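You operate a simulated robot arm through the tools that you are given. There is no shell and no other tool.

The job below is to be done with a simulated robot arm. You get a single attempt, and the scene is never put back.

TASK
Seal the filled cup and stand it on the green mat.
Fine: use the cup sealer; first turn the grey knob till the amber light goes out; hold the steel handle down till the green light; slide the white drawer back in. Set down upright: large cup.

Only the result counts: the job must be done as asked and must still hold three seconds after the hand-in. Knocking over, shifting, dropping, spilling or breaking anything else fails it. Lids that push on must go on centred and level and be pressed home; caps that screw on are set level and turned clockwise until they are tight.

THE ROBOT
A 7-joint arm with a three-finger gripper, fixed in place. Base frame: the origin is on the floor under the middle of its stand, x ahead of it, y to its left, z up; the work surface is at about z = 85. Readings come in cm, rad, newtons and seconds.
With the tool pointing down near the work surface it reaches from about 10 to 86 cm from the base axis. Its first joint turns from -2.897 to 2.897 rad. Payload 2.94 kg.
The tool frame sits at the grasp point between the pads (the TCP): z along the fingers, y along the line on which they close. The tips reach 3 cm beyond it. The gripper opens to 13.2 cm; its body begins 10.7 cm behind the TCP.
Orientation is that of the tool frame in the base frame, as [roll, pitch, yaw] about the fixed x, y, z axes, in that order (R = Rz(yaw) Ry(pitch) Rx(roll)). With the fingers straight down and closing along the base's y, the tool's x points along the base's -x, its y along +y and its z along -z.

THE INTERFACE
- The arm moves only by the tool apply_moves. Its argument "deltas" is a list of rows, each a list of 7 numbers: the shift along the tool's x, y, z in cm, then the turn, a rotation vector about the tool's x, y, z in rad, then the finger opening in cm, from 0 to 13.2. In form: [[x, y, z, ax, ay, az, hand], ...]. A call has 1 to 20 rows; each row shifts and turns the commanded pose from where the row before left it, along the tool's axes as they then stand. Rows are played at 5 a second. More than 5 cm and 0.15 rad between two rows, or a gripper value outside its range, and nothing of the call is played. A pose out of reach is approached as far as the arm can. The call stops where the force on the tool passes 40 N (or 10 N more than at its start, if that is more) or the arm is blocked; 0.2 s more then pass. The fingers move at their own pace (about 3.74 cm/s each) and stop on an object; they squeeze with about 26 N. The grip force told is the motor's: it shows also when the fingers shut on nothing. Time passes only in rows, and 0.2 s behind the last, so rows that do not move let the fingers close. It gives the time, the measured TCP pose, the force on the tool (base axes), the opening and the grip force at its end, in the units of the frame above (readings bear some noise), with the torque about the TCP (base axes, N m) and any sound that the robot's microphone picked up.
- Cameras (640 x 400 px; columns grow to the right, rows downward): "scene" is fixed at [5.01, 65.52, 146.55]; the picture's right is [-0.72, -0.69, 0.00], its down [-0.17, 0.17, -0.97] and it looks along [0.67, -0.70, -0.24] (base axes); focal length 251 px, centre (320, 200). "wrist" rides on the gripper at [7.2, 0.3, -14.4] in the tool frame; the picture's right is [-0.04, 1.00, 0.00], its down [-0.88, -0.04, -0.48] and it looks along [-0.48, -0.02, 0.88] (tool axes); focal length 256 px, centre (320, 200). There is no depth. A picture from a camera that has moved, and an enlarged one, comes with that camera's place and axes in the base frame and with its lens. The place of the scene camera against the robot may be out by one fixed shift of up to 1.8 cm in any direction.
- grab_frame(camera): a new picture of that camera. No time passes.
- slide_trunk(by): moves the trunk up (or, below 0, down) by that many cm; the arm rides with it, the base frame stays. It gives what a move gives, with no picture.
- inspect(camera, box): a new picture of the part [left, top, right, bottom] of that camera's present view, enlarged. No time passes.
- sign_off(): hands the job in; it is judged then, once.

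Nothing tells you positions but the pictures and the camera data. Unless the task says otherwise, let go and move clear before handing in.

The tools are called after ">>>" as a command line: name --pt "numbers of a row" for each row, then --argument value for the rest, lists and objects as JSON in quotes. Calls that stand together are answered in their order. apply_moves: Moves the arm, as the interface text tells. Its arguments: {"type":"object","properties":{"deltas":{"type":"array","items":{"type":"array","items":{"type":"number"}}}},"required":["deltas"]} The other tools are called the same way: slide_trunk (by) moves the trunk up or down; grab_frame (camera) takes a picture; inspect (camera, box) takes an enlarged picture of a part of a camera's view; sign_off () hands the job in.

At the start:

```text
clock: 0.0
tool_pos: [48.27, 16.41, 144.8]
ee_rot: [-3.141, 0.0, 3.14]
force: [0.2, 0.7, 0.7]
torque: [0.0, 0.01, -0.02]
grip_width: 13.23
grip_force: 0.1
trunk travel left (down, up): [-47.5, 6.5]
```

scene: 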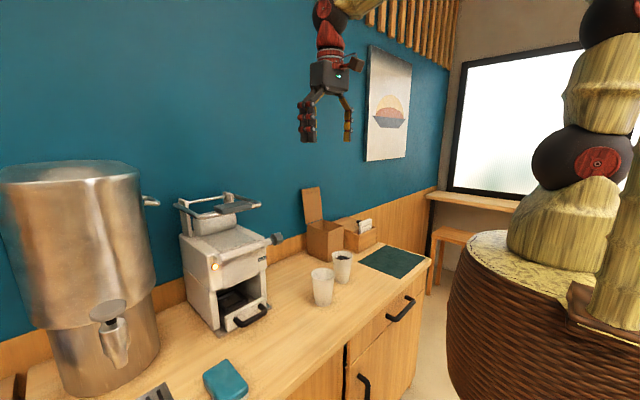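
wrist: 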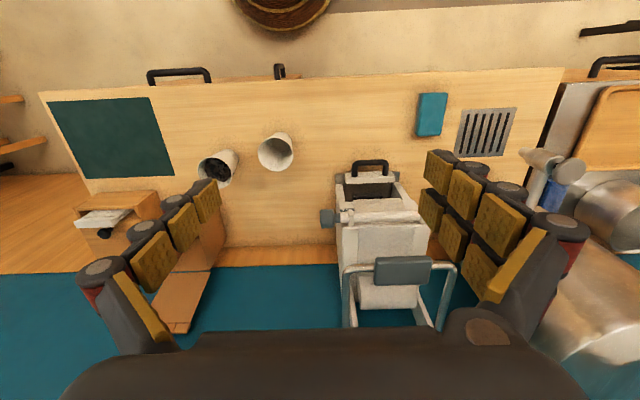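

I see a counter with a cup sealer (grey knob on its side, amber light lit), two cups, a green mat and a water dispenser. I'll look more closely before moving.

>>> inspect --camera "scene" --box '[160, 180, 300, 340]'

>>> inspect --camera "scene" --box '[290, 180, 450, 320]'

>>> inspect --camera "wrist" --box '[180, 110, 340, 210]'

>>> inspect --camera "wrist" --box '[300, 140, 470, 340]'

```text
2.50 times, centred on (230, 260) of scene
camera zoom: at [5.01, 65.52, 146.55], right [-0.72, -0.69, 0.0], down [-0.17, 0.17, -0.97], along [0.67, -0.7, -0.24], focal length 628 px, centre (545, 50)
```

zoom: 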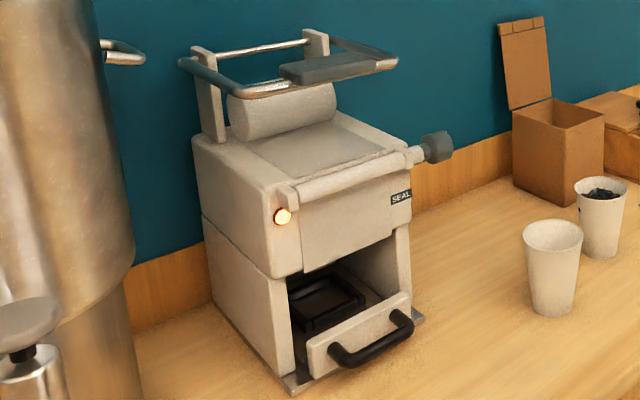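

```text
2.86 times, centred on (370, 250) of scene
camera zoom: at [5.01, 65.52, 146.55], right [-0.72, -0.69, 0.0], down [-0.17, 0.17, -0.97], along [0.67, -0.7, -0.24], focal length 718 px, centre (177, 57)
```

zoom: 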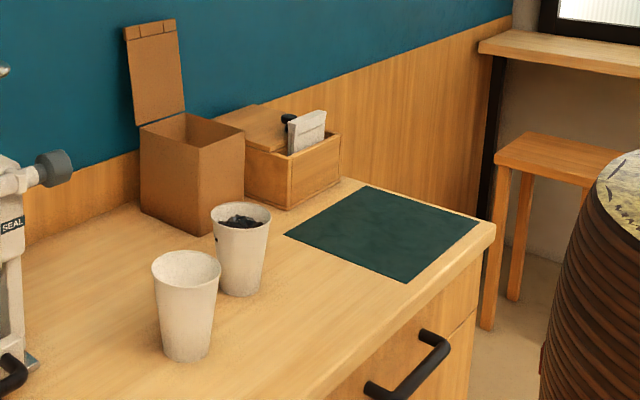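

```text
4.00 times, centred on (260, 160) of wrist
camera zoom: at [40.96, 16.52, 159.14], right [0.04, 1.0, 0.0], down [0.88, -0.04, 0.48], along [0.48, -0.02, -0.88], focal length 1024 px, centre (560, 360)
```

zoom: 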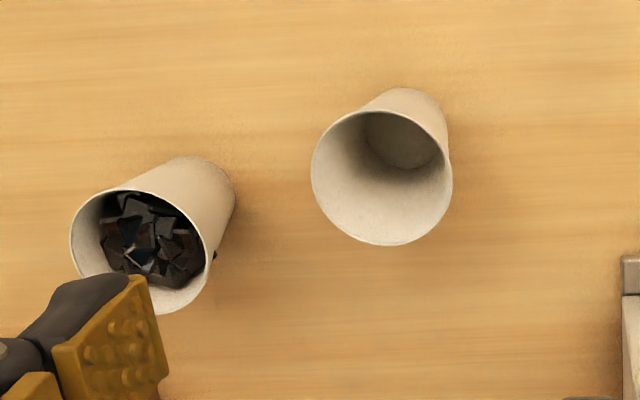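

```text
2.00 times, centred on (385, 240) of wrist
camera zoom: at [40.96, 16.52, 159.14], right [0.04, 1.0, 0.0], down [0.88, -0.04, 0.48], along [0.48, -0.02, -0.88], focal length 512 px, centre (190, 120)
```

zoom: 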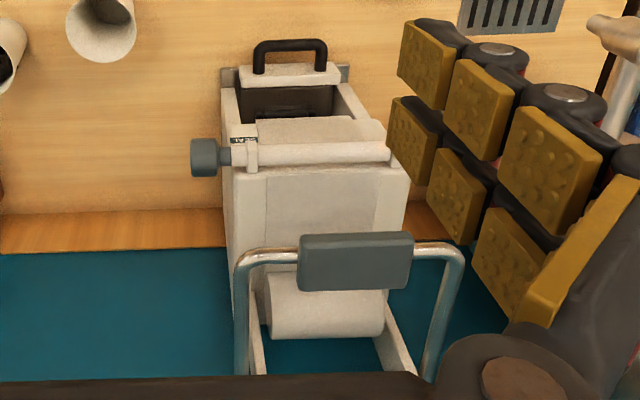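

The filled cup (dark contents) is at about (66, -12) and the empty one at about (62, 4). The sealer is around x 62–85, y 17–30, and its knob is on the -y side. I'll move back and tilt for a frontal view of the sealer.

>>> apply_moves --pt "2 0.9 4 0 0 0 13.2" --pt "2 0.9 4 0 0 0 13.2" --pt "2 0.9 4 0 0 0 13.2" --pt "2 0.9 4 0 0 0 13.2" --pt "0 0 0 0 -0.15 0 13.2" --pt "0 0 0 0 -0.15 0 13.2" --pt "0 0 0 0 -0.15 0 13.2" --pt "0 0 0 0 -0.15 0 13.2" --pt "0 0 0 0 0 0 13.2"

>>> grab_frame --camera "wrist"

>>> grab_frame --camera "scene"

```text
clock: 2.0
tool_pos: [40.38, 20.15, 128.97]
ee_rot: [-3.14, 0.599, 3.141]
force: [0.2, 0.5, 0.4]
torque: [-0.07, -0.01, 0.0]
grip_width: 13.16
grip_force: 0.1
trunk travel left (down, up): [-47.5, 6.5]
```

```text
taken
camera wrist: at [26.18, 20.17, 136.57], right [0.04, 1.0, 0.02], down [0.46, -0.04, 0.89], along [0.89, -0.02, -0.46], focal length 256 px, centre (320, 200)
```

wrist: 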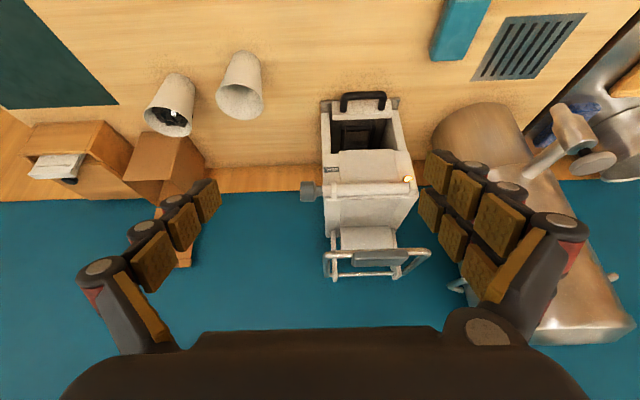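

```text
taken
```

scene: 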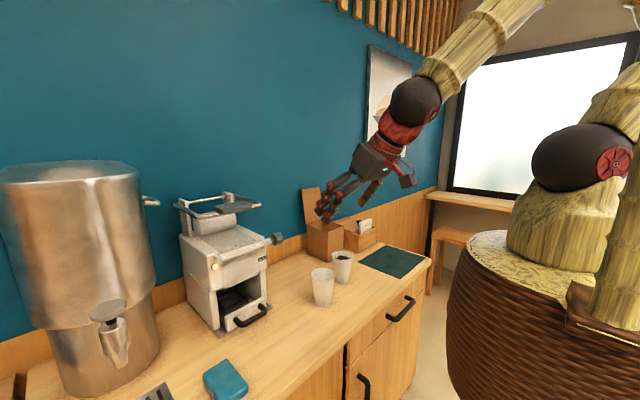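

>>> inspect --camera "wrist" --box '[290, 80, 450, 180]'

>>> inspect --camera "wrist" --box '[290, 170, 450, 290]'

>>> inspect --camera "wrist" --box '[130, 40, 290, 140]'

```text
4.00 times, centred on (370, 130) of wrist
camera zoom: at [26.18, 20.17, 136.57], right [0.04, 1.0, 0.02], down [0.46, -0.04, 0.89], along [0.89, -0.02, -0.46], focal length 1024 px, centre (120, 480)
```

zoom: 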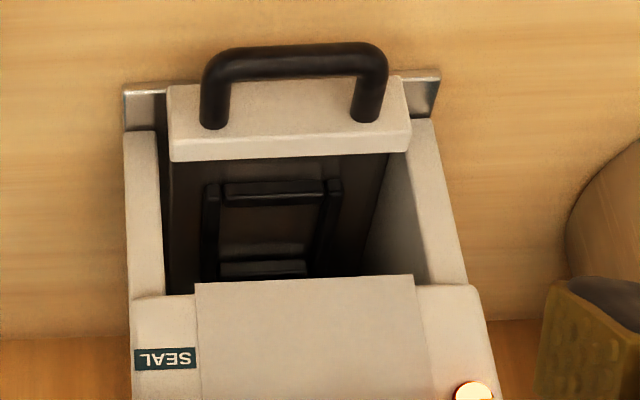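

```text
3.33 times, centred on (370, 230) of wrist
camera zoom: at [26.18, 20.17, 136.57], right [0.04, 1.0, 0.02], down [0.46, -0.04, 0.89], along [0.89, -0.02, -0.46], focal length 853 px, centre (153, 100)
```

zoom: 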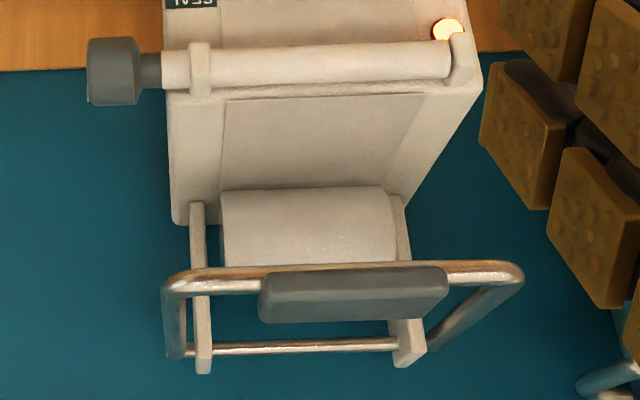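

```text
4.00 times, centred on (210, 90) of wrist
camera zoom: at [26.18, 20.17, 136.57], right [0.04, 1.0, 0.02], down [0.46, -0.04, 0.89], along [0.89, -0.02, -0.46], focal length 1024 px, centre (760, 640)
```

zoom: 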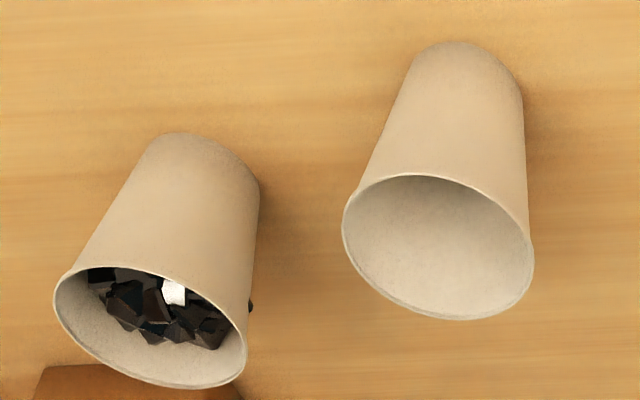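

The knob is at about (72.2, 16.7, 110.6) with its axis along y. I'll approach it from the -y side with the tool pointing along +y, so I'm returning to vertical, moving clear and turning the tool.

>>> apply_moves --pt "0 0 0 0 0.15 0 13.2" --pt "0 0 0 0 0.15 0 13.2" --pt "0 0 0 0 0.15 0 13.2" --pt "0 0 0 0 0.15 0 13.2" --pt "-1.6 -4.17 0 0 0 0 10" --pt "-1.6 -4.17 0 0 0 0 10" --pt "-1.6 -4.17 0 0 0 0 10" --pt "-1.6 -4.17 0 0 0 0 10" --pt "-1.6 -4.17 0 0 0 0 8" --pt "-1.6 -4.17 0 0 0 0 8" --pt "0 0 0 -0.15 0 0 8" --pt "0 0 0 -0.15 0 0 8" --pt "0 0 0 -0.15 0 0 8" --pt "0 0 0 -0.15 0 0 8" --pt "0 0 0 -0.15 0 0 8" --pt "0 0 0 -0.15 0 0 8" --pt "0 0 0 -0.15 0 0 8" --pt "0 0 0 -0.15 0 0 8" --pt "0 0 0 -0.15 0 0 8" --pt "0 0 0 -0.15 0 0 8"

>>> grab_frame --camera "scene"

>>> grab_frame --camera "wrist"

```text
clock: 6.2
tool_pos: [50.09, -5.16, 128.98]
ee_rot: [1.64, 0.0, -3.14]
force: [0.9, 0.0, 0.7]
torque: [-0.02, -0.03, 0.02]
grip_width: 8.0
grip_force: 0.0
trunk travel left (down, up): [-47.5, 6.5]
```

```text
taken
```

scene: 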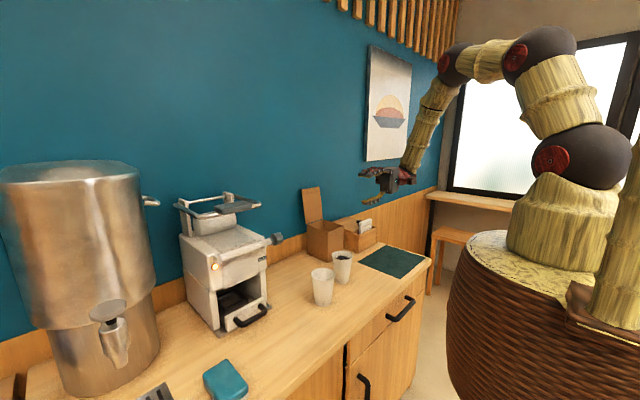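

```text
taken
camera wrist: at [42.67, -19.59, 130.15], right [0.04, 0.07, 1.0], down [0.88, -0.48, 0.0], along [0.48, 0.88, -0.08], focal length 256 px, centre (320, 200)
```

wrist: 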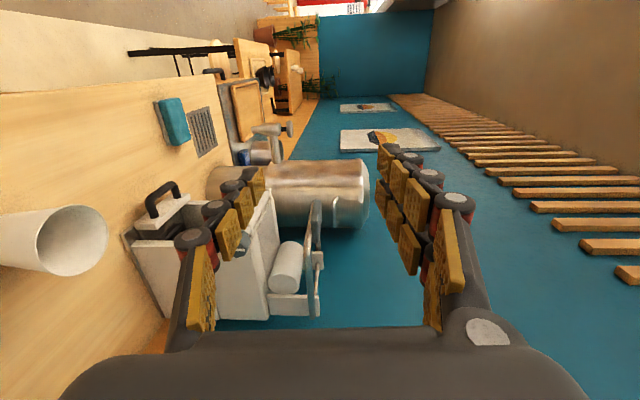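

The tool now points along +y at a safe height. I'll lower the trunk to bring the arm to knob height and get better reach.

>>> slide_trunk --by -18.4

>>> grab_frame --camera "scene"

```text
clock: 8.2
tool_pos: [49.85, -5.13, 110.58]
ee_rot: [1.645, 0.001, 3.14]
force: [-0.5, -0.7, 0.4]
torque: [0.0, -0.02, -0.03]
grip_width: 8.01
grip_force: 0.1
trunk travel left (down, up): [-29.1, 24.9]
```

```text
taken
```

scene: 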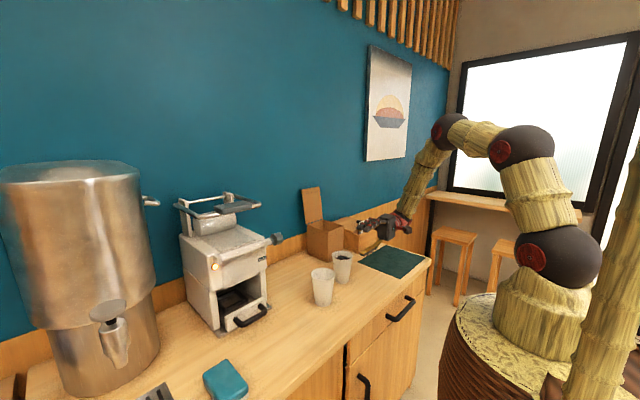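

>>> apply_moves --pt "0 0 0 -0.0742 0 0 8" --pt "-3.7 0.4 0 0 0 0 8" --pt "-3.7 0.4 0 0 0 0 8" --pt "-3.7 0 1 0 0 0 8" --pt "-3.7 0 1 0 0 0 8" --pt "-3.7 0 2 0 0 0 8" --pt "-3.8 0 2 0 0 0 8" --pt "0 0 0 0 0 0 8"

>>> grab_frame --camera "wrist"

>>> grab_frame --camera "scene"

```text
clock: 10.0
tool_pos: [72.31, 0.81, 111.22]
ee_rot: [1.568, 0.0, -3.141]
force: [0.2, -0.3, -0.7]
torque: [0.01, 0.0, 0.05]
grip_width: 7.99
grip_force: 0.1
trunk travel left (down, up): [-29.1, 24.9]
```

```text
taken
camera wrist: at [64.97, -13.72, 111.52], right [0.04, 0.0, 1.0], down [0.88, -0.48, -0.04], along [0.48, 0.88, -0.02], focal length 256 px, centre (320, 200)
```

wrist: 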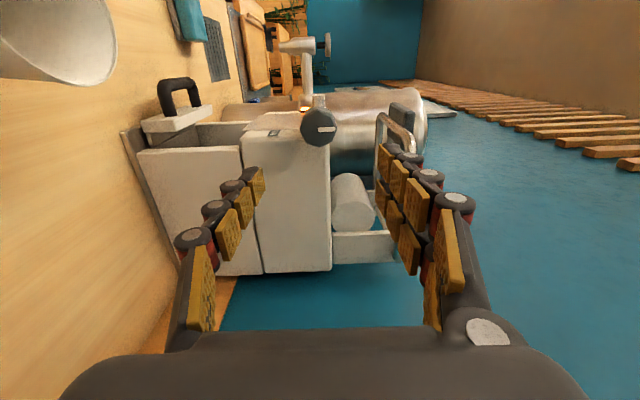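

```text
taken
```

scene: 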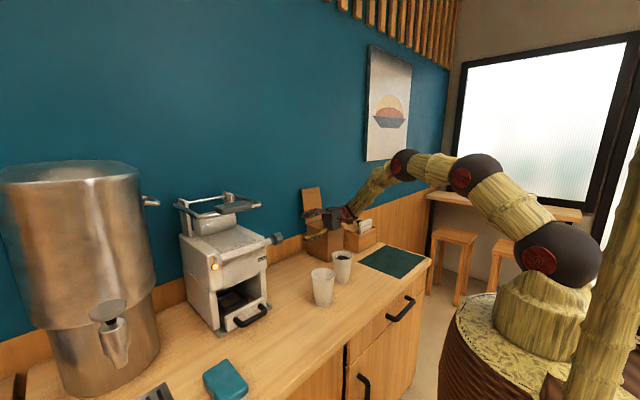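

>>> inspect --camera "wrist" --box '[240, 80, 400, 180]'

>>> inspect --camera "wrist" --box '[110, 60, 430, 290]'

```text
4.00 times, centred on (320, 130) of wrist
camera zoom: at [64.97, -13.72, 111.52], right [0.04, 0.0, 1.0], down [0.88, -0.48, -0.04], along [0.48, 0.88, -0.02], focal length 1024 px, centre (320, 480)
```

zoom: 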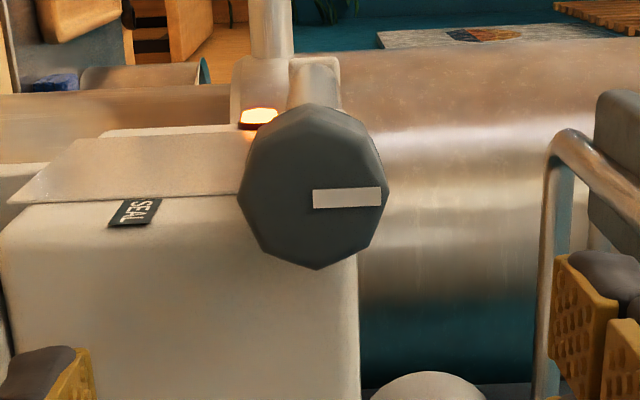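

```text
1.74 times, centred on (270, 175) of wrist
camera zoom: at [64.97, -13.72, 111.52], right [0.04, 0.0, 1.0], down [0.88, -0.48, -0.04], along [0.48, 0.88, -0.02], focal length 445 px, centre (407, 244)
```

zoom: 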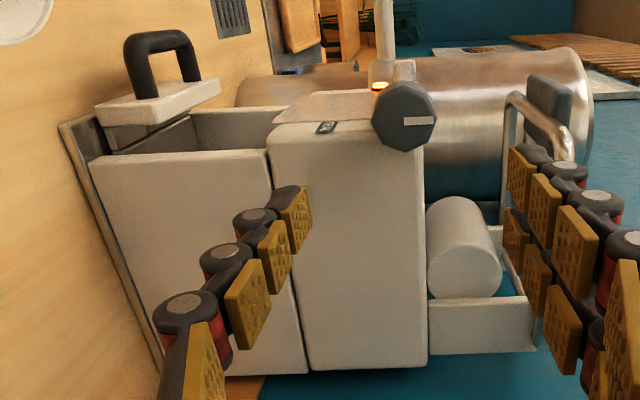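

The knob face is centred near (71.8, 15, 111), with its white mark pointing up. I'll slide in along +y and close on it.

>>> apply_moves --pt "0.25 -0.1 3 0 0 0 8" --pt "0.25 -0.1 3 0 0 0 8" --pt "0 0 3 0 0 0 8" --pt "0 0 3 0 0 0 8" --pt "0 0 1.5 0 0 0 8" --pt "0 0 1.5 0 0 0 8" --pt "0 0 0 0 0 0 8"

>>> grab_frame --camera "wrist"

>>> inspect --camera "scene" --box '[160, 170, 340, 290]'

```text
clock: 11.6
tool_pos: [71.72, 16.09, 111.17]
ee_rot: [1.568, 0.0, -3.141]
force: [-0.6, 0.8, -0.1]
torque: [0.02, 0.01, -0.01]
grip_width: 8.0
grip_force: 0.0
trunk travel left (down, up): [-29.1, 24.9]
```

```text
taken
camera wrist: at [64.41, 1.54, 111.33], right [0.04, 0.0, 1.0], down [0.88, -0.48, -0.04], along [0.48, 0.88, -0.02], focal length 256 px, centre (320, 200)
```

wrist: 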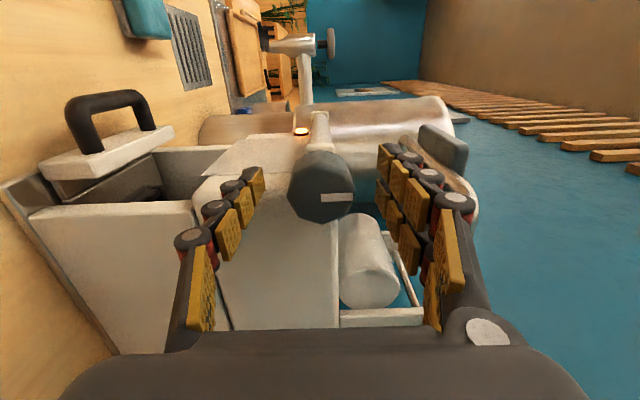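

```text
3.33 times, centred on (250, 230) of scene
camera zoom: at [5.01, 65.52, 146.55], right [-0.72, -0.69, 0.0], down [-0.17, 0.17, -0.97], along [0.67, -0.7, -0.24], focal length 837 px, centre (553, 100)
```

zoom: 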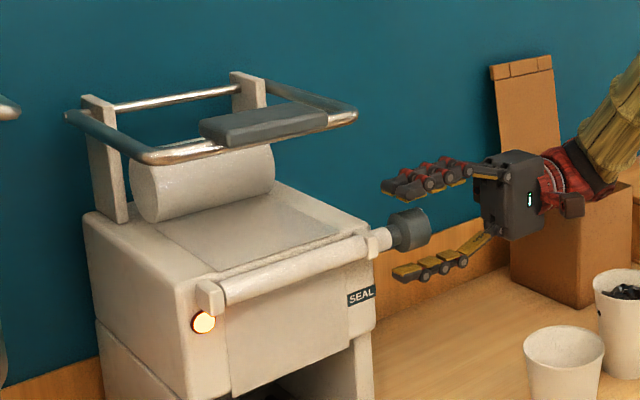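

The knob sits between the fingers, so I'll close on it.

>>> apply_moves --pt "0 0 0 0 0 0 5" --pt "0 0 0 0 0 0 3" --pt "0 0 0 0 0 0 2" --pt "0 0 0 0 0 0 2" --pt "0 0 0 0 0 0 2"

>>> inspect --camera "wrist" --box '[220, 100, 440, 280]'

```text
clock: 12.8
tool_pos: [71.77, 16.05, 111.12]
ee_rot: [1.567, 0.0, -3.14]
force: [1.1, 0.7, 2.2]
torque: [-0.03, -0.03, -0.04]
grip_width: 4.04
grip_force: 32.4
trunk travel left (down, up): [-29.1, 24.9]
```

```text
2.22 times, centred on (330, 190) of wrist
camera zoom: at [64.42, 1.51, 111.36], right [0.04, 0.0, 1.0], down [0.88, -0.48, -0.04], along [0.48, 0.88, -0.02], focal length 569 px, centre (298, 222)
```

zoom: 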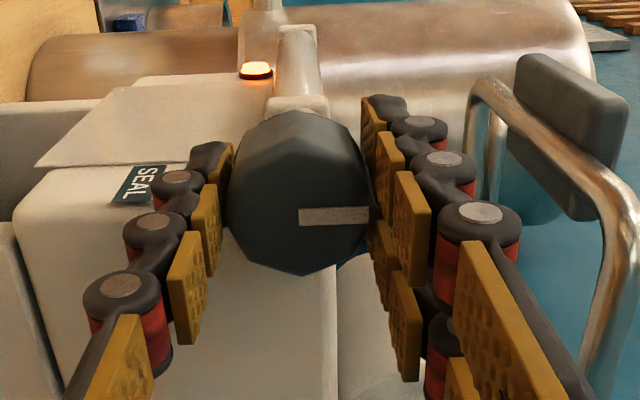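

I have the knob at 4.04 cm opening. I'll turn it a little (top towards the front) and check the torque and the light.

>>> apply_moves --pt "0 0 0 0 0 -0.1 2" --pt "0 0 0 0 0 -0.1 2" --pt "0 0 0 0 0 -0.1 2" --pt "0 0 0 0 0 0 2"

>>> inspect --camera "wrist" --box '[220, 100, 440, 280]'

>>> inspect --camera "scene" --box '[160, 170, 340, 290]'

```text
clock: 13.8
tool_pos: [71.85, 16.01, 111.2]
ee_rot: [1.569, 0.302, 3.141]
force: [2.7, 1.7, 2.8]
torque: [0.0, -0.01, 0.34]
grip_width: 3.98
grip_force: 44.8
trunk travel left (down, up): [-29.1, 24.9]
```

```text
2.22 times, centred on (330, 190) of wrist
camera zoom: at [64.66, 1.52, 109.2], right [-0.26, 0.0, 0.97], down [0.85, -0.48, 0.22], along [0.46, 0.88, 0.12], focal length 569 px, centre (298, 222)
```

zoom: 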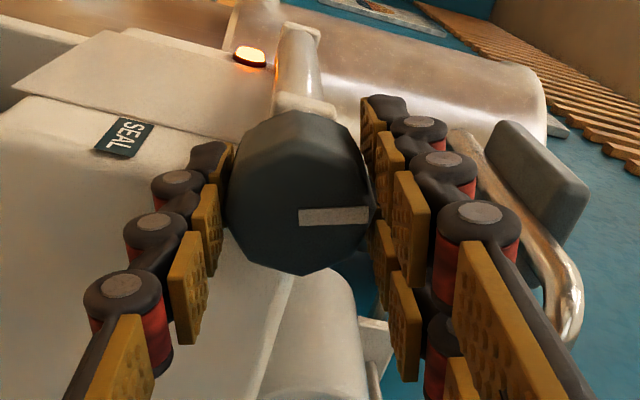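

```text
3.33 times, centred on (250, 230) of scene
camera zoom: at [5.01, 65.52, 146.55], right [-0.72, -0.69, 0.0], down [-0.17, 0.17, -0.97], along [0.67, -0.7, -0.24], focal length 837 px, centre (553, 100)
```

zoom: 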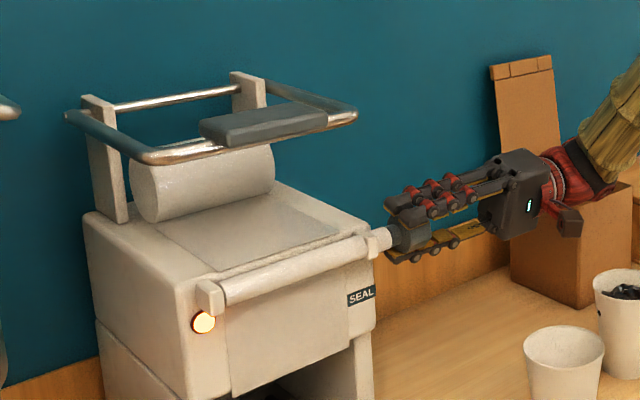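

The knob turns with the fingers and little resistance, so I'll keep going and check the light.

>>> apply_moves --pt "0 0 0 0 0 -0.12 2" --pt "0 0 0 0 0 -0.12 2" --pt "0 0 0 0 0 -0.12 2" --pt "0 0 0 0 0 -0.12 2" --pt "0 0 0 0 0 -0.12 2" --pt "0 0 0 0 0 0 2"

>>> inspect --camera "scene" --box '[160, 170, 340, 290]'

>>> grab_frame --camera "wrist"

```text
clock: 15.2
tool_pos: [71.82, 15.85, 111.19]
ee_rot: [1.567, 0.903, 3.138]
force: [4.3, 7.5, 7.6]
torque: [0.03, 0.02, 0.02]
grip_width: 4.01
grip_force: 45.3
trunk travel left (down, up): [-29.1, 24.9]
```

```text
3.33 times, centred on (250, 230) of scene
camera zoom: at [5.01, 65.52, 146.55], right [-0.72, -0.69, 0.0], down [-0.17, 0.17, -0.97], along [0.67, -0.7, -0.24], focal length 837 px, centre (553, 100)
```

zoom: 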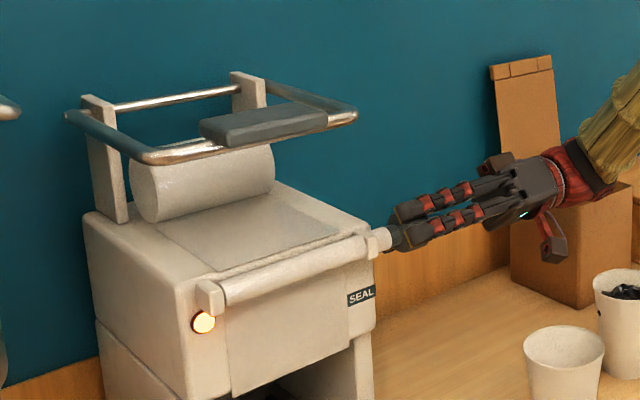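

```text
taken
camera wrist: at [66.94, 1.52, 105.57], right [-0.76, 0.0, 0.65], down [0.57, -0.48, 0.66], along [0.31, 0.88, 0.36], focal length 256 px, centre (320, 200)
```

wrist: 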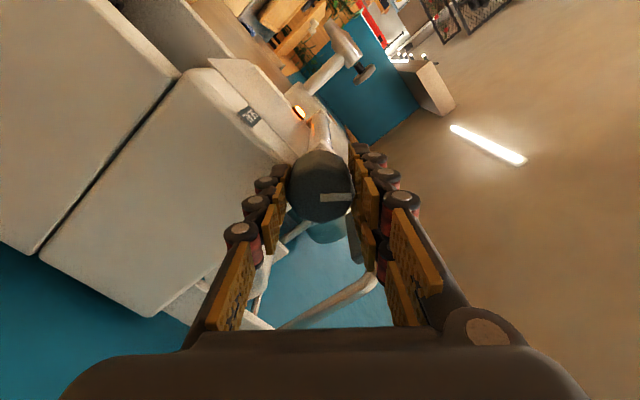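

>>> apply_moves --pt "0 0 0 0 0 -0.12 2" --pt "0 0 0 0 0 -0.12 2" --pt "0 0 0 0 0 -0.12 2" --pt "0 0 0 0 0 -0.12 2" --pt "0 0 0 0 0 -0.12 2" --pt "0 0 0 0 0 -0.12 2" --pt "0 0 0 0 0 0 2"

>>> inspect --camera "scene" --box '[160, 170, 340, 290]'

>>> inspect --camera "wrist" --box '[220, 80, 440, 280]'

```text
clock: 16.8
tool_pos: [71.88, 16.06, 111.2]
ee_rot: [-1.537, 1.519, 0.034]
force: [5.4, 10.7, 5.8]
torque: [0.17, 0.0, -0.21]
grip_width: 4.01
grip_force: 45.3
trunk travel left (down, up): [-29.1, 24.9]
```

```text
3.33 times, centred on (250, 230) of scene
camera zoom: at [5.01, 65.52, 146.55], right [-0.72, -0.69, 0.0], down [-0.17, 0.17, -0.97], along [0.67, -0.7, -0.24], focal length 837 px, centre (553, 100)
```

zoom: 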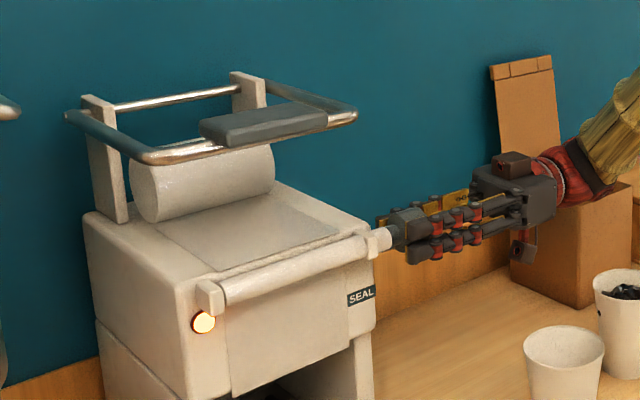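

```text
2.00 times, centred on (330, 180) of wrist
camera zoom: at [71.74, 1.52, 103.82], right [-1.0, 0.0, -0.01], down [-0.01, -0.48, 0.88], along [0.0, 0.88, 0.48], focal length 512 px, centre (300, 240)
```

zoom: 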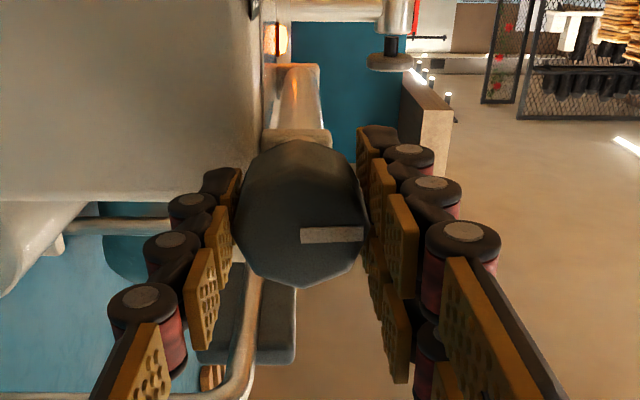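

>>> apply_moves --pt "0 0 0 0 0 -0.12 2" --pt "0 0 0 0 0 -0.12 2" --pt "0 0 0 0 0 -0.12 2" --pt "0 0 0 0 0 -0.12 2" --pt "0 0 0 0 0 -0.12 2" --pt "0 0 0 0 0 -0.12 2" --pt "0 0 0 0 0 0 2"

>>> inspect --camera "scene" --box '[160, 170, 340, 290]'

>>> inspect --camera "wrist" --box '[220, 80, 440, 280]'

```text
clock: 18.4
tool_pos: [71.71, 15.94, 111.17]
ee_rot: [-1.568, 0.799, 0.001]
force: [9.8, 9.4, 10.2]
torque: [-0.09, -0.01, -0.3]
grip_width: 3.99
grip_force: 44.4
trunk travel left (down, up): [-29.1, 24.9]
```

```text
3.33 times, centred on (250, 230) of scene
camera zoom: at [5.01, 65.52, 146.55], right [-0.72, -0.69, 0.0], down [-0.17, 0.17, -0.97], along [0.67, -0.7, -0.24], focal length 837 px, centre (553, 100)
```

zoom: 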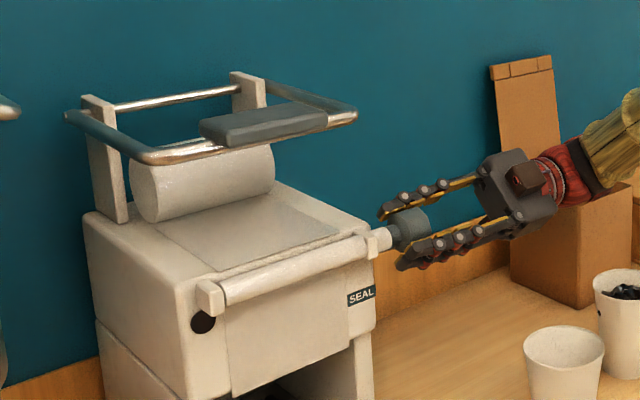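

```text
2.00 times, centred on (330, 180) of wrist
camera zoom: at [76.5, 1.51, 105.68], right [-0.75, 0.0, -0.67], down [-0.59, -0.48, 0.66], along [-0.32, 0.88, 0.36], focal length 512 px, centre (300, 240)
```

zoom: 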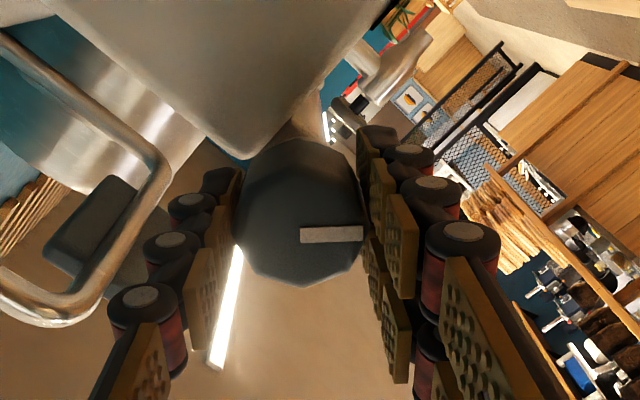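

The amber light is out. I'll open the fingers, back off along -y and confirm it stays out.

>>> apply_moves --pt "0 0 0 0 0 0 6" --pt "0 0 0 0 0 0 8" --pt "0 0 0 0 0 0 8" --pt "0 0 -3 0 0 0 8" --pt "0 0 -4 0 0 0 8" --pt "0 0 -4 0 0 0 8" --pt "0 0 -4 0 0 0 8" --pt "0 0 0 0 0 0 8"

>>> inspect --camera "scene" --box '[160, 170, 340, 290]'

>>> grab_frame --camera "wrist"

```text
clock: 20.2
tool_pos: [71.55, 0.87, 111.07]
ee_rot: [-1.568, 0.801, 0.003]
force: [0.1, 0.5, -0.3]
torque: [0.0, 0.02, -0.01]
grip_width: 7.98
grip_force: 0.0
trunk travel left (down, up): [-29.1, 24.9]
```

```text
3.33 times, centred on (250, 230) of scene
camera zoom: at [5.01, 65.52, 146.55], right [-0.72, -0.69, 0.0], down [-0.17, 0.17, -0.97], along [0.67, -0.7, -0.24], focal length 837 px, centre (553, 100)
```

zoom: 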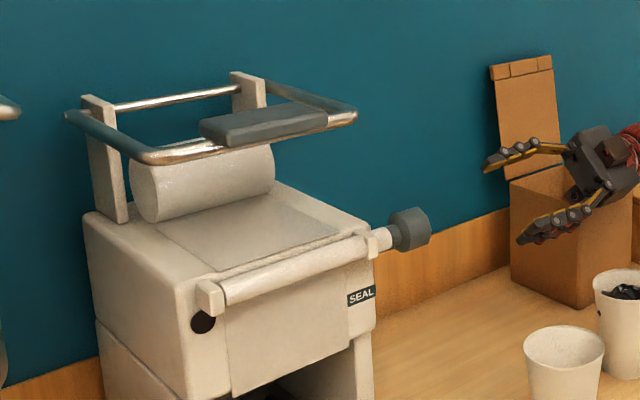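

```text
taken
camera wrist: at [76.26, -13.59, 105.46], right [-0.75, 0.0, -0.66], down [-0.58, -0.48, 0.66], along [-0.32, 0.88, 0.36], focal length 256 px, centre (320, 200)
```

wrist: 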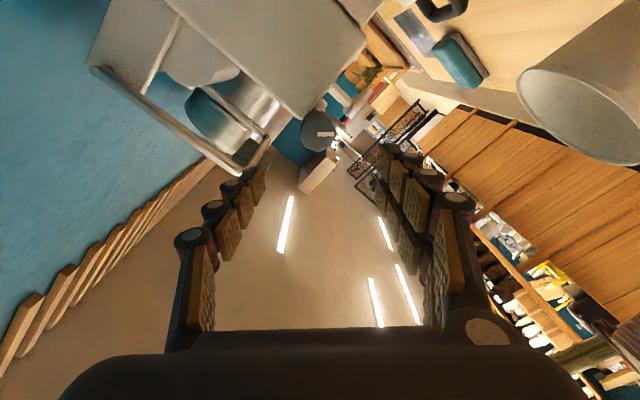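

The amber light stays out. Now I'll unwind the wrist and retreat to a safe pose with the tool pointing down.

>>> apply_moves --pt "0 0 0 0 0 0.1464 8" --pt "0 0 0 0 0 0.1464 8" --pt "0 0 0 0 0 0.1464 8" --pt "0 0 0 0 0 0.1464 8" --pt "0 0 0 0 0 0.1464 8" --pt "0 0 0 0 0 0.1464 8" --pt "0 0 0 0 0 0.1464 8" --pt "0 0 0 0 0 0.1464 8" --pt "0 0 0 0 0 0.1464 8" --pt "0 0 0 0 0 0.1464 8" --pt "0 0 0 0 0 0.1464 8" --pt "0 0 0 0 0 0.1464 8" --pt "0 0 0 0 0 0.1464 8" --pt "0 0 0 0 0 0.1464 8" --pt "0 0 0 0 0 0.1464 8" --pt "0 0 0 0 0 0.1464 8" --pt "0 0 0 0 0 0 8"

>>> apply_moves --pt "3.5 2 0 0 0 0 8" --pt "3.5 2 0 0 0 0 8" --pt "3.5 2 0 0 0 0 8" --pt "3.5 2 0 0 0 0 8" --pt "3.5 2 0 0 0 0 8" --pt "3.5 2 0 0 0 0 8" --pt "3.5 2 0 0 0 0 8" --pt "0 0 0 0.143 0 0 8" --pt "0 0 0 0.143 0 0 8" --pt "0 0 0 0.143 0 0 8" --pt "0 0 0 0.143 0 0 8" --pt "0 0 0 0.143 0 0 8" --pt "0 0 0 0.143 0 0 8" --pt "0 0 0 0.143 0 0 8" --pt "0 0 0 0.143 0 0 8" --pt "0 0 0 0.143 0 0 8" --pt "0 0 0 0.143 0 0 8" --pt "0 0 0 0.143 0 0 8"

>>> grab_frame --camera "scene"

```text
clock: 23.8
tool_pos: [71.74, 0.92, 111.17]
ee_rot: [1.569, -0.004, -3.142]
force: [-0.2, 0.5, -0.2]
torque: [0.01, 0.01, -0.01]
grip_width: 7.99
grip_force: 0.0
trunk travel left (down, up): [-29.1, 24.9]
```

```text
clock: 27.6
tool_pos: [47.35, 1.0, 125.17]
ee_rot: [-3.139, -0.002, 3.141]
force: [0.3, -0.6, 0.6]
torque: [0.01, -0.01, 0.0]
grip_width: 7.99
grip_force: 0.1
trunk travel left (down, up): [-29.1, 24.9]
```

```text
taken
```

scene: 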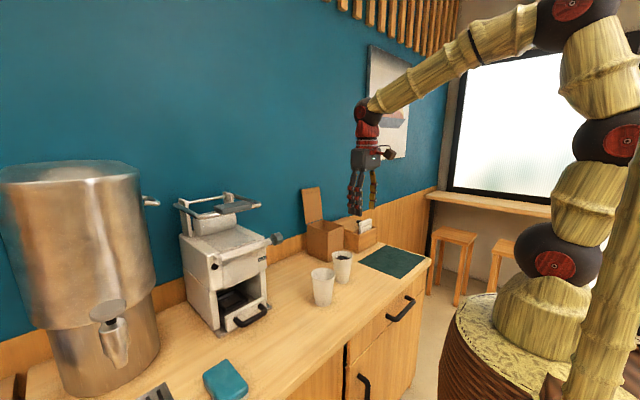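

Next I want a close frontal view of the drawer and its handle. I'll move in front of the sealer and tilt forward.

>>> apply_moves --pt "0 4.83 0 0 0 0 8" --pt "0 4.83 0 0 0 0 8" --pt "0 4.83 0 0 0 0 8" --pt "0 4.83 0 0 0 0 8" --pt "0 4.83 0 0 0 0 10" --pt "0 4.83 0 0 0 0 12" --pt "0 0 4 0 0 0 12" --pt "0 0 4 0 0 0 12" --pt "0 0 4 0 0 0 12" --pt "0 0 4 0 0 0 12" --pt "0 0 0 0 -0.131 0 12" --pt "0 0 0 0 -0.131 0 12" --pt "0 0 0 0 -0.131 0 12" --pt "0 0 0 0 -0.131 0 12" --pt "0 0 0 0 -0.131 0 12" --pt "0 0 0 0 -0.131 0 12" --pt "0 0 0 0 0 0 12"

>>> grab_frame --camera "wrist"

>>> inspect --camera "wrist" --box '[220, 40, 420, 165]'

```text
clock: 31.2
tool_pos: [47.11, 30.01, 109.19]
ee_rot: [3.14, 0.785, 3.141]
force: [0.6, 0.6, 0.1]
torque: [0.01, 0.0, 0.0]
grip_width: 12.0
grip_force: 0.1
trunk travel left (down, up): [-29.1, 24.9]
```

```text
taken
camera wrist: at [31.8, 30.12, 114.18], right [0.03, 1.0, 0.03], down [0.28, -0.04, 0.96], along [0.96, -0.02, -0.29], focal length 256 px, centre (320, 200)
```

wrist: 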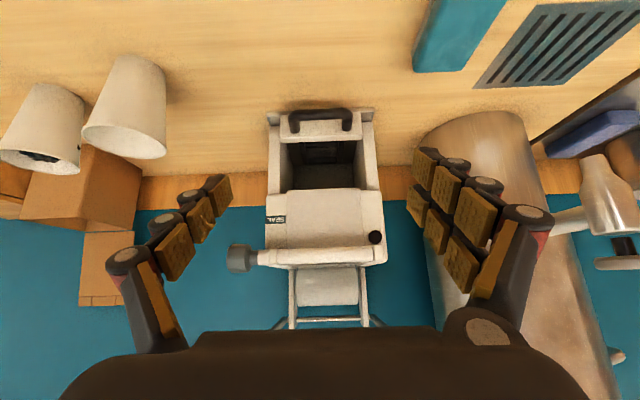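

```text
3.20 times, centred on (320, 102) of wrist
camera zoom: at [31.8, 30.12, 114.18], right [0.03, 1.0, 0.03], down [0.28, -0.04, 0.96], along [0.96, -0.02, -0.29], focal length 819 px, centre (320, 512)
```

zoom: 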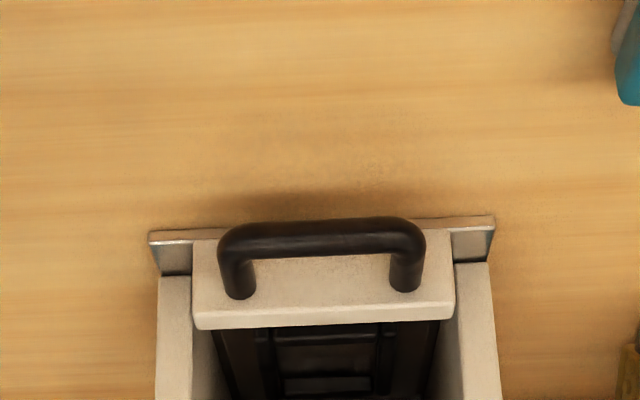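

>>> inspect --camera "scene" --box '[205, 275, 285, 335]'

>>> inspect --camera "wrist" --box '[250, 90, 400, 200]'

>>> inspect --camera "wrist" --box '[90, 120, 560, 360]'

```text
6.67 times, centred on (245, 305) of scene
camera zoom: at [5.01, 65.52, 146.55], right [-0.72, -0.69, 0.0], down [-0.17, 0.17, -0.97], along [0.67, -0.7, -0.24], focal length 1675 px, centre (820, -500)
```

zoom: 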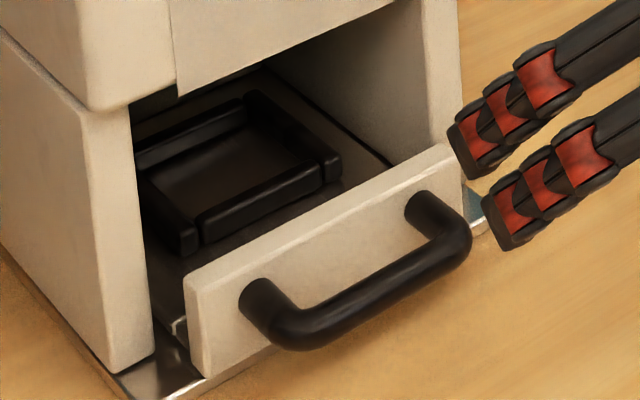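

```text
3.64 times, centred on (325, 145) of wrist
camera zoom: at [31.8, 30.12, 114.18], right [0.03, 1.0, 0.03], down [0.28, -0.04, 0.96], along [0.96, -0.02, -0.29], focal length 931 px, centre (302, 400)
```

zoom: 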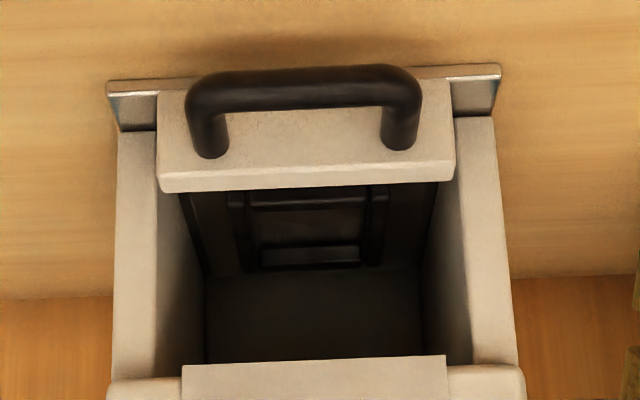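

```text
1.36 times, centred on (325, 240) of wrist
camera zoom: at [31.8, 30.12, 114.18], right [0.03, 1.0, 0.03], down [0.28, -0.04, 0.96], along [0.96, -0.02, -0.29], focal length 349 px, centre (313, 146)
```

zoom: 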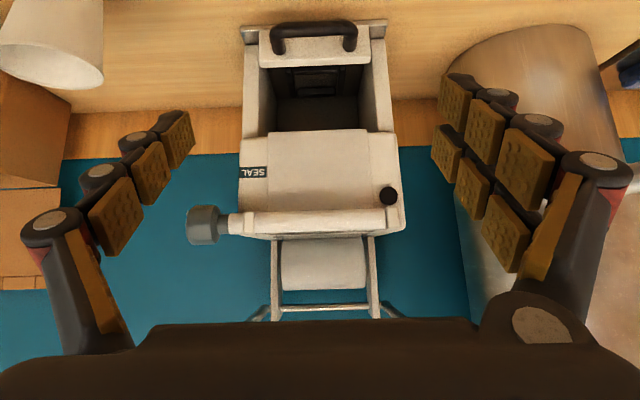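

I now take the drawer handle to be a U-bar near x≈67.5, z≈89, about 10.5 cm wide and centred at y≈29.9. I'll move to a tilted pre-grasp pose for a closer measurement.

>>> apply_moves --pt "0 0 0 0 0.145 0 13.2" --pt "0 0 0 0 0.145 0 13.2" --pt "0 0 0 0 0.145 0 13.2" --pt "-1.45 0 3.55 0 0 0 13.2" --pt "-1.45 0 3.55 0 0 0 13.2" --pt "-1.45 0 3.55 0 0 0 13.2" --pt "-1.45 0 3.55 0 0 0 13.2" --pt "-1.45 0 3.0 0 0 0 13.2" --pt "0 0 0 0 0 0 13.2"

>>> grab_frame --camera "wrist"

>>> inspect --camera "scene" --box '[190, 240, 310, 340]'

```text
clock: 33.2
tool_pos: [60.01, 30.14, 95.42]
ee_rot: [3.141, 0.349, -3.141]
force: [0.6, 0.7, 0.1]
torque: [-0.01, -0.01, 0.01]
grip_width: 13.22
grip_force: 0.1
trunk travel left (down, up): [-29.1, 24.9]
```

```text
taken
camera wrist: at [48.18, 30.28, 106.45], right [0.04, 1.0, 0.02], down [0.66, -0.04, 0.75], along [0.75, -0.02, -0.66], focal length 256 px, centre (320, 200)
```

wrist: 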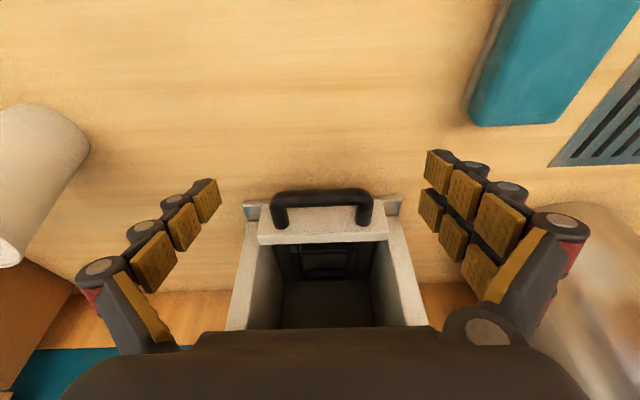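

```text
4.00 times, centred on (250, 290) of scene
camera zoom: at [5.01, 65.52, 146.55], right [-0.72, -0.69, 0.0], down [-0.17, 0.17, -0.97], along [0.67, -0.7, -0.24], focal length 1005 px, centre (600, -160)
```

zoom: 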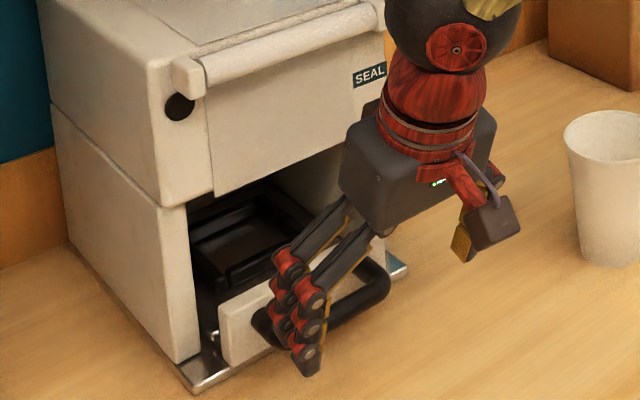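

>>> inspect --camera "wrist" --box '[230, 170, 420, 290]'

```text
3.33 times, centred on (325, 230) of wrist
camera zoom: at [48.18, 30.28, 106.45], right [0.04, 1.0, 0.02], down [0.66, -0.04, 0.75], along [0.75, -0.02, -0.66], focal length 853 px, centre (303, 100)
```

zoom: 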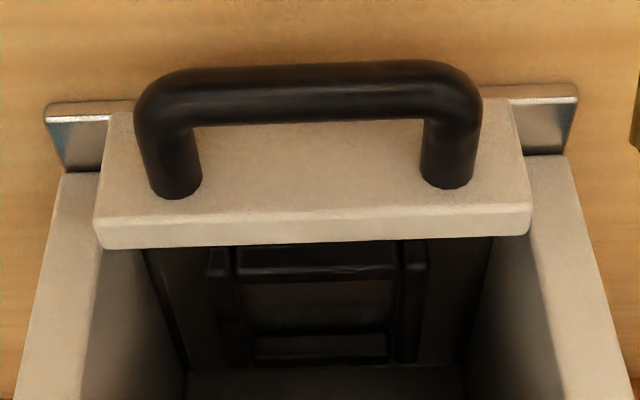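

The handle's axis is near z≈90 with the bar at x≈66.6 and the panel front at x≈70.4. I'll lower the open fingers outside both handle ends.

>>> apply_moves --pt "-1.2 -0.07 2.4 0 0 0 13.2" --pt "-1.5 -0.07 2.4 0 0 0 13.2" --pt "-1.6 -0.06 2.3 0 0 0 13.2" --pt "0 0 0 0 0 0 13.2"

>>> grab_frame --camera "wrist"

>>> inspect --camera "scene" --box '[190, 240, 310, 340]'

```text
clock: 34.2
tool_pos: [66.55, 29.7, 90.37]
ee_rot: [3.139, 0.349, -3.141]
force: [-0.7, 0.8, 0.2]
torque: [-0.01, 0.02, -0.02]
grip_width: 13.2
grip_force: 0.1
trunk travel left (down, up): [-29.1, 24.9]
```

```text
taken
camera wrist: at [54.64, 29.91, 101.37], right [0.04, 1.0, 0.02], down [0.66, -0.04, 0.75], along [0.75, -0.02, -0.66], focal length 256 px, centre (320, 200)
```

wrist: 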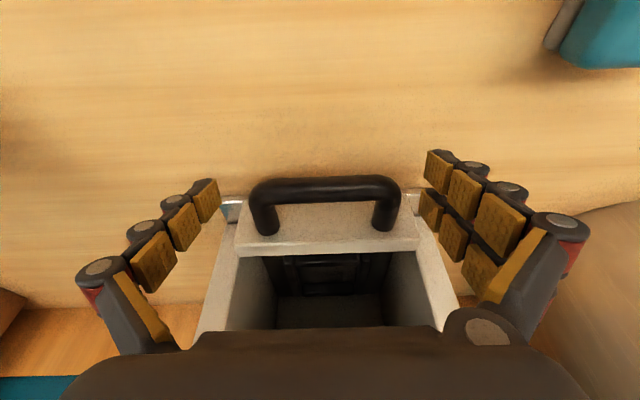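

```text
4.00 times, centred on (250, 290) of scene
camera zoom: at [5.01, 65.52, 146.55], right [-0.72, -0.69, 0.0], down [-0.17, 0.17, -0.97], along [0.67, -0.7, -0.24], focal length 1005 px, centre (600, -160)
```

zoom: 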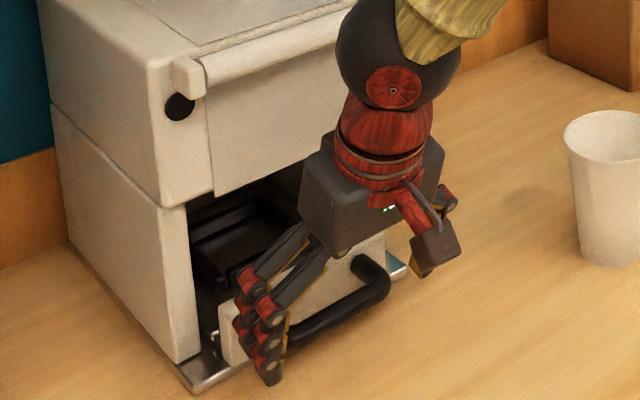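

>>> inspect --camera "wrist" --box '[200, 140, 450, 300]'

>>> inspect --camera "scene" --box '[220, 280, 300, 340]'

```text
2.50 times, centred on (325, 220) of wrist
camera zoom: at [54.64, 29.91, 101.37], right [0.04, 1.0, 0.02], down [0.66, -0.04, 0.75], along [0.75, -0.02, -0.66], focal length 640 px, centre (308, 150)
```

zoom: 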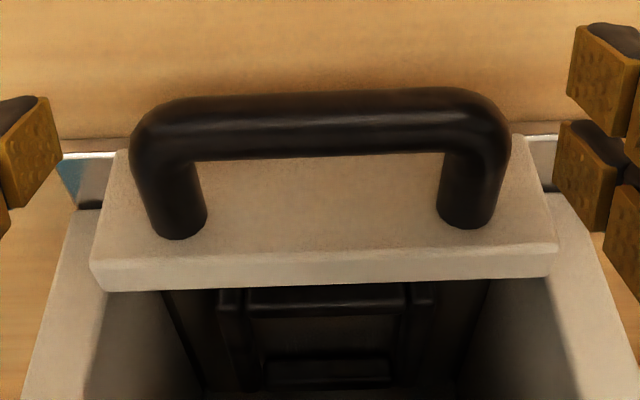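

```text
6.67 times, centred on (260, 310) of scene
camera zoom: at [5.01, 65.52, 146.55], right [-0.72, -0.69, 0.0], down [-0.17, 0.17, -0.97], along [0.67, -0.7, -0.24], focal length 1675 px, centre (720, -533)
```

zoom: 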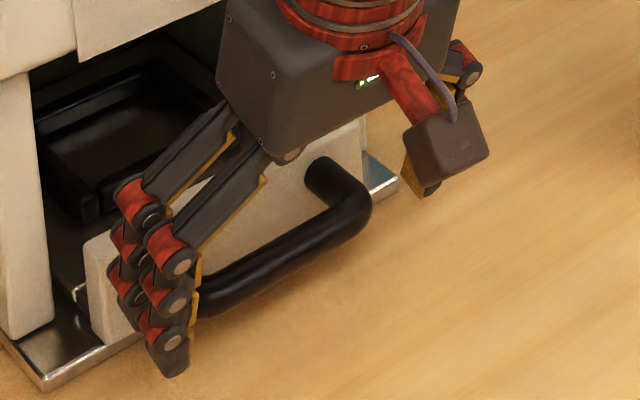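

The pads line up with both ends of the handle, so I'll close on it.

>>> apply_moves --pt "-0.2 0.2 0.2 0 0 0 12" --pt "0 0 0 0 0 0 11" --pt "0 0 0 0 0 0 9" --pt "0 0 0 0 0 0 9" --pt "0 0 0 0 0 0 9"

>>> grab_frame --camera "wrist"

>>> inspect --camera "scene" --box '[220, 280, 300, 340]'

```text
clock: 35.4
tool_pos: [66.66, 30.0, 90.37]
ee_rot: [3.139, 0.353, 3.14]
force: [-1.6, 0.5, 5.1]
torque: [0.08, 0.42, 0.44]
grip_width: 10.56
grip_force: 39.6
trunk travel left (down, up): [-29.1, 24.9]
```

```text
taken
camera wrist: at [54.83, 30.14, 101.26], right [0.04, 1.0, 0.02], down [0.66, -0.04, 0.75], along [0.75, -0.02, -0.66], focal length 256 px, centre (320, 200)
```

wrist: 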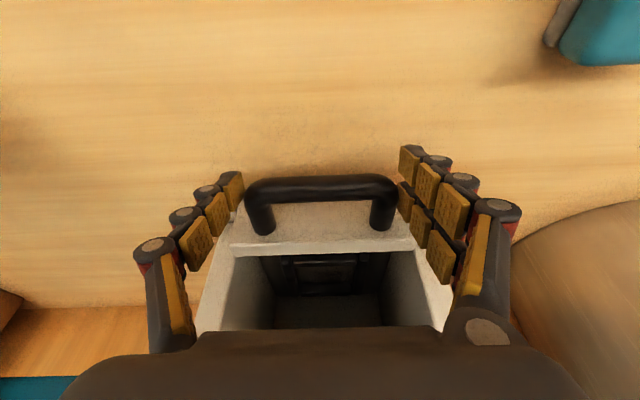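

```text
6.67 times, centred on (260, 310) of scene
camera zoom: at [5.01, 65.52, 146.55], right [-0.72, -0.69, 0.0], down [-0.17, 0.17, -0.97], along [0.67, -0.7, -0.24], focal length 1675 px, centre (720, -533)
```

zoom: 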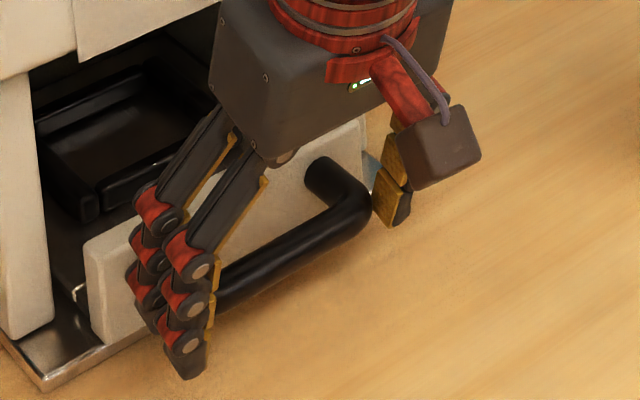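

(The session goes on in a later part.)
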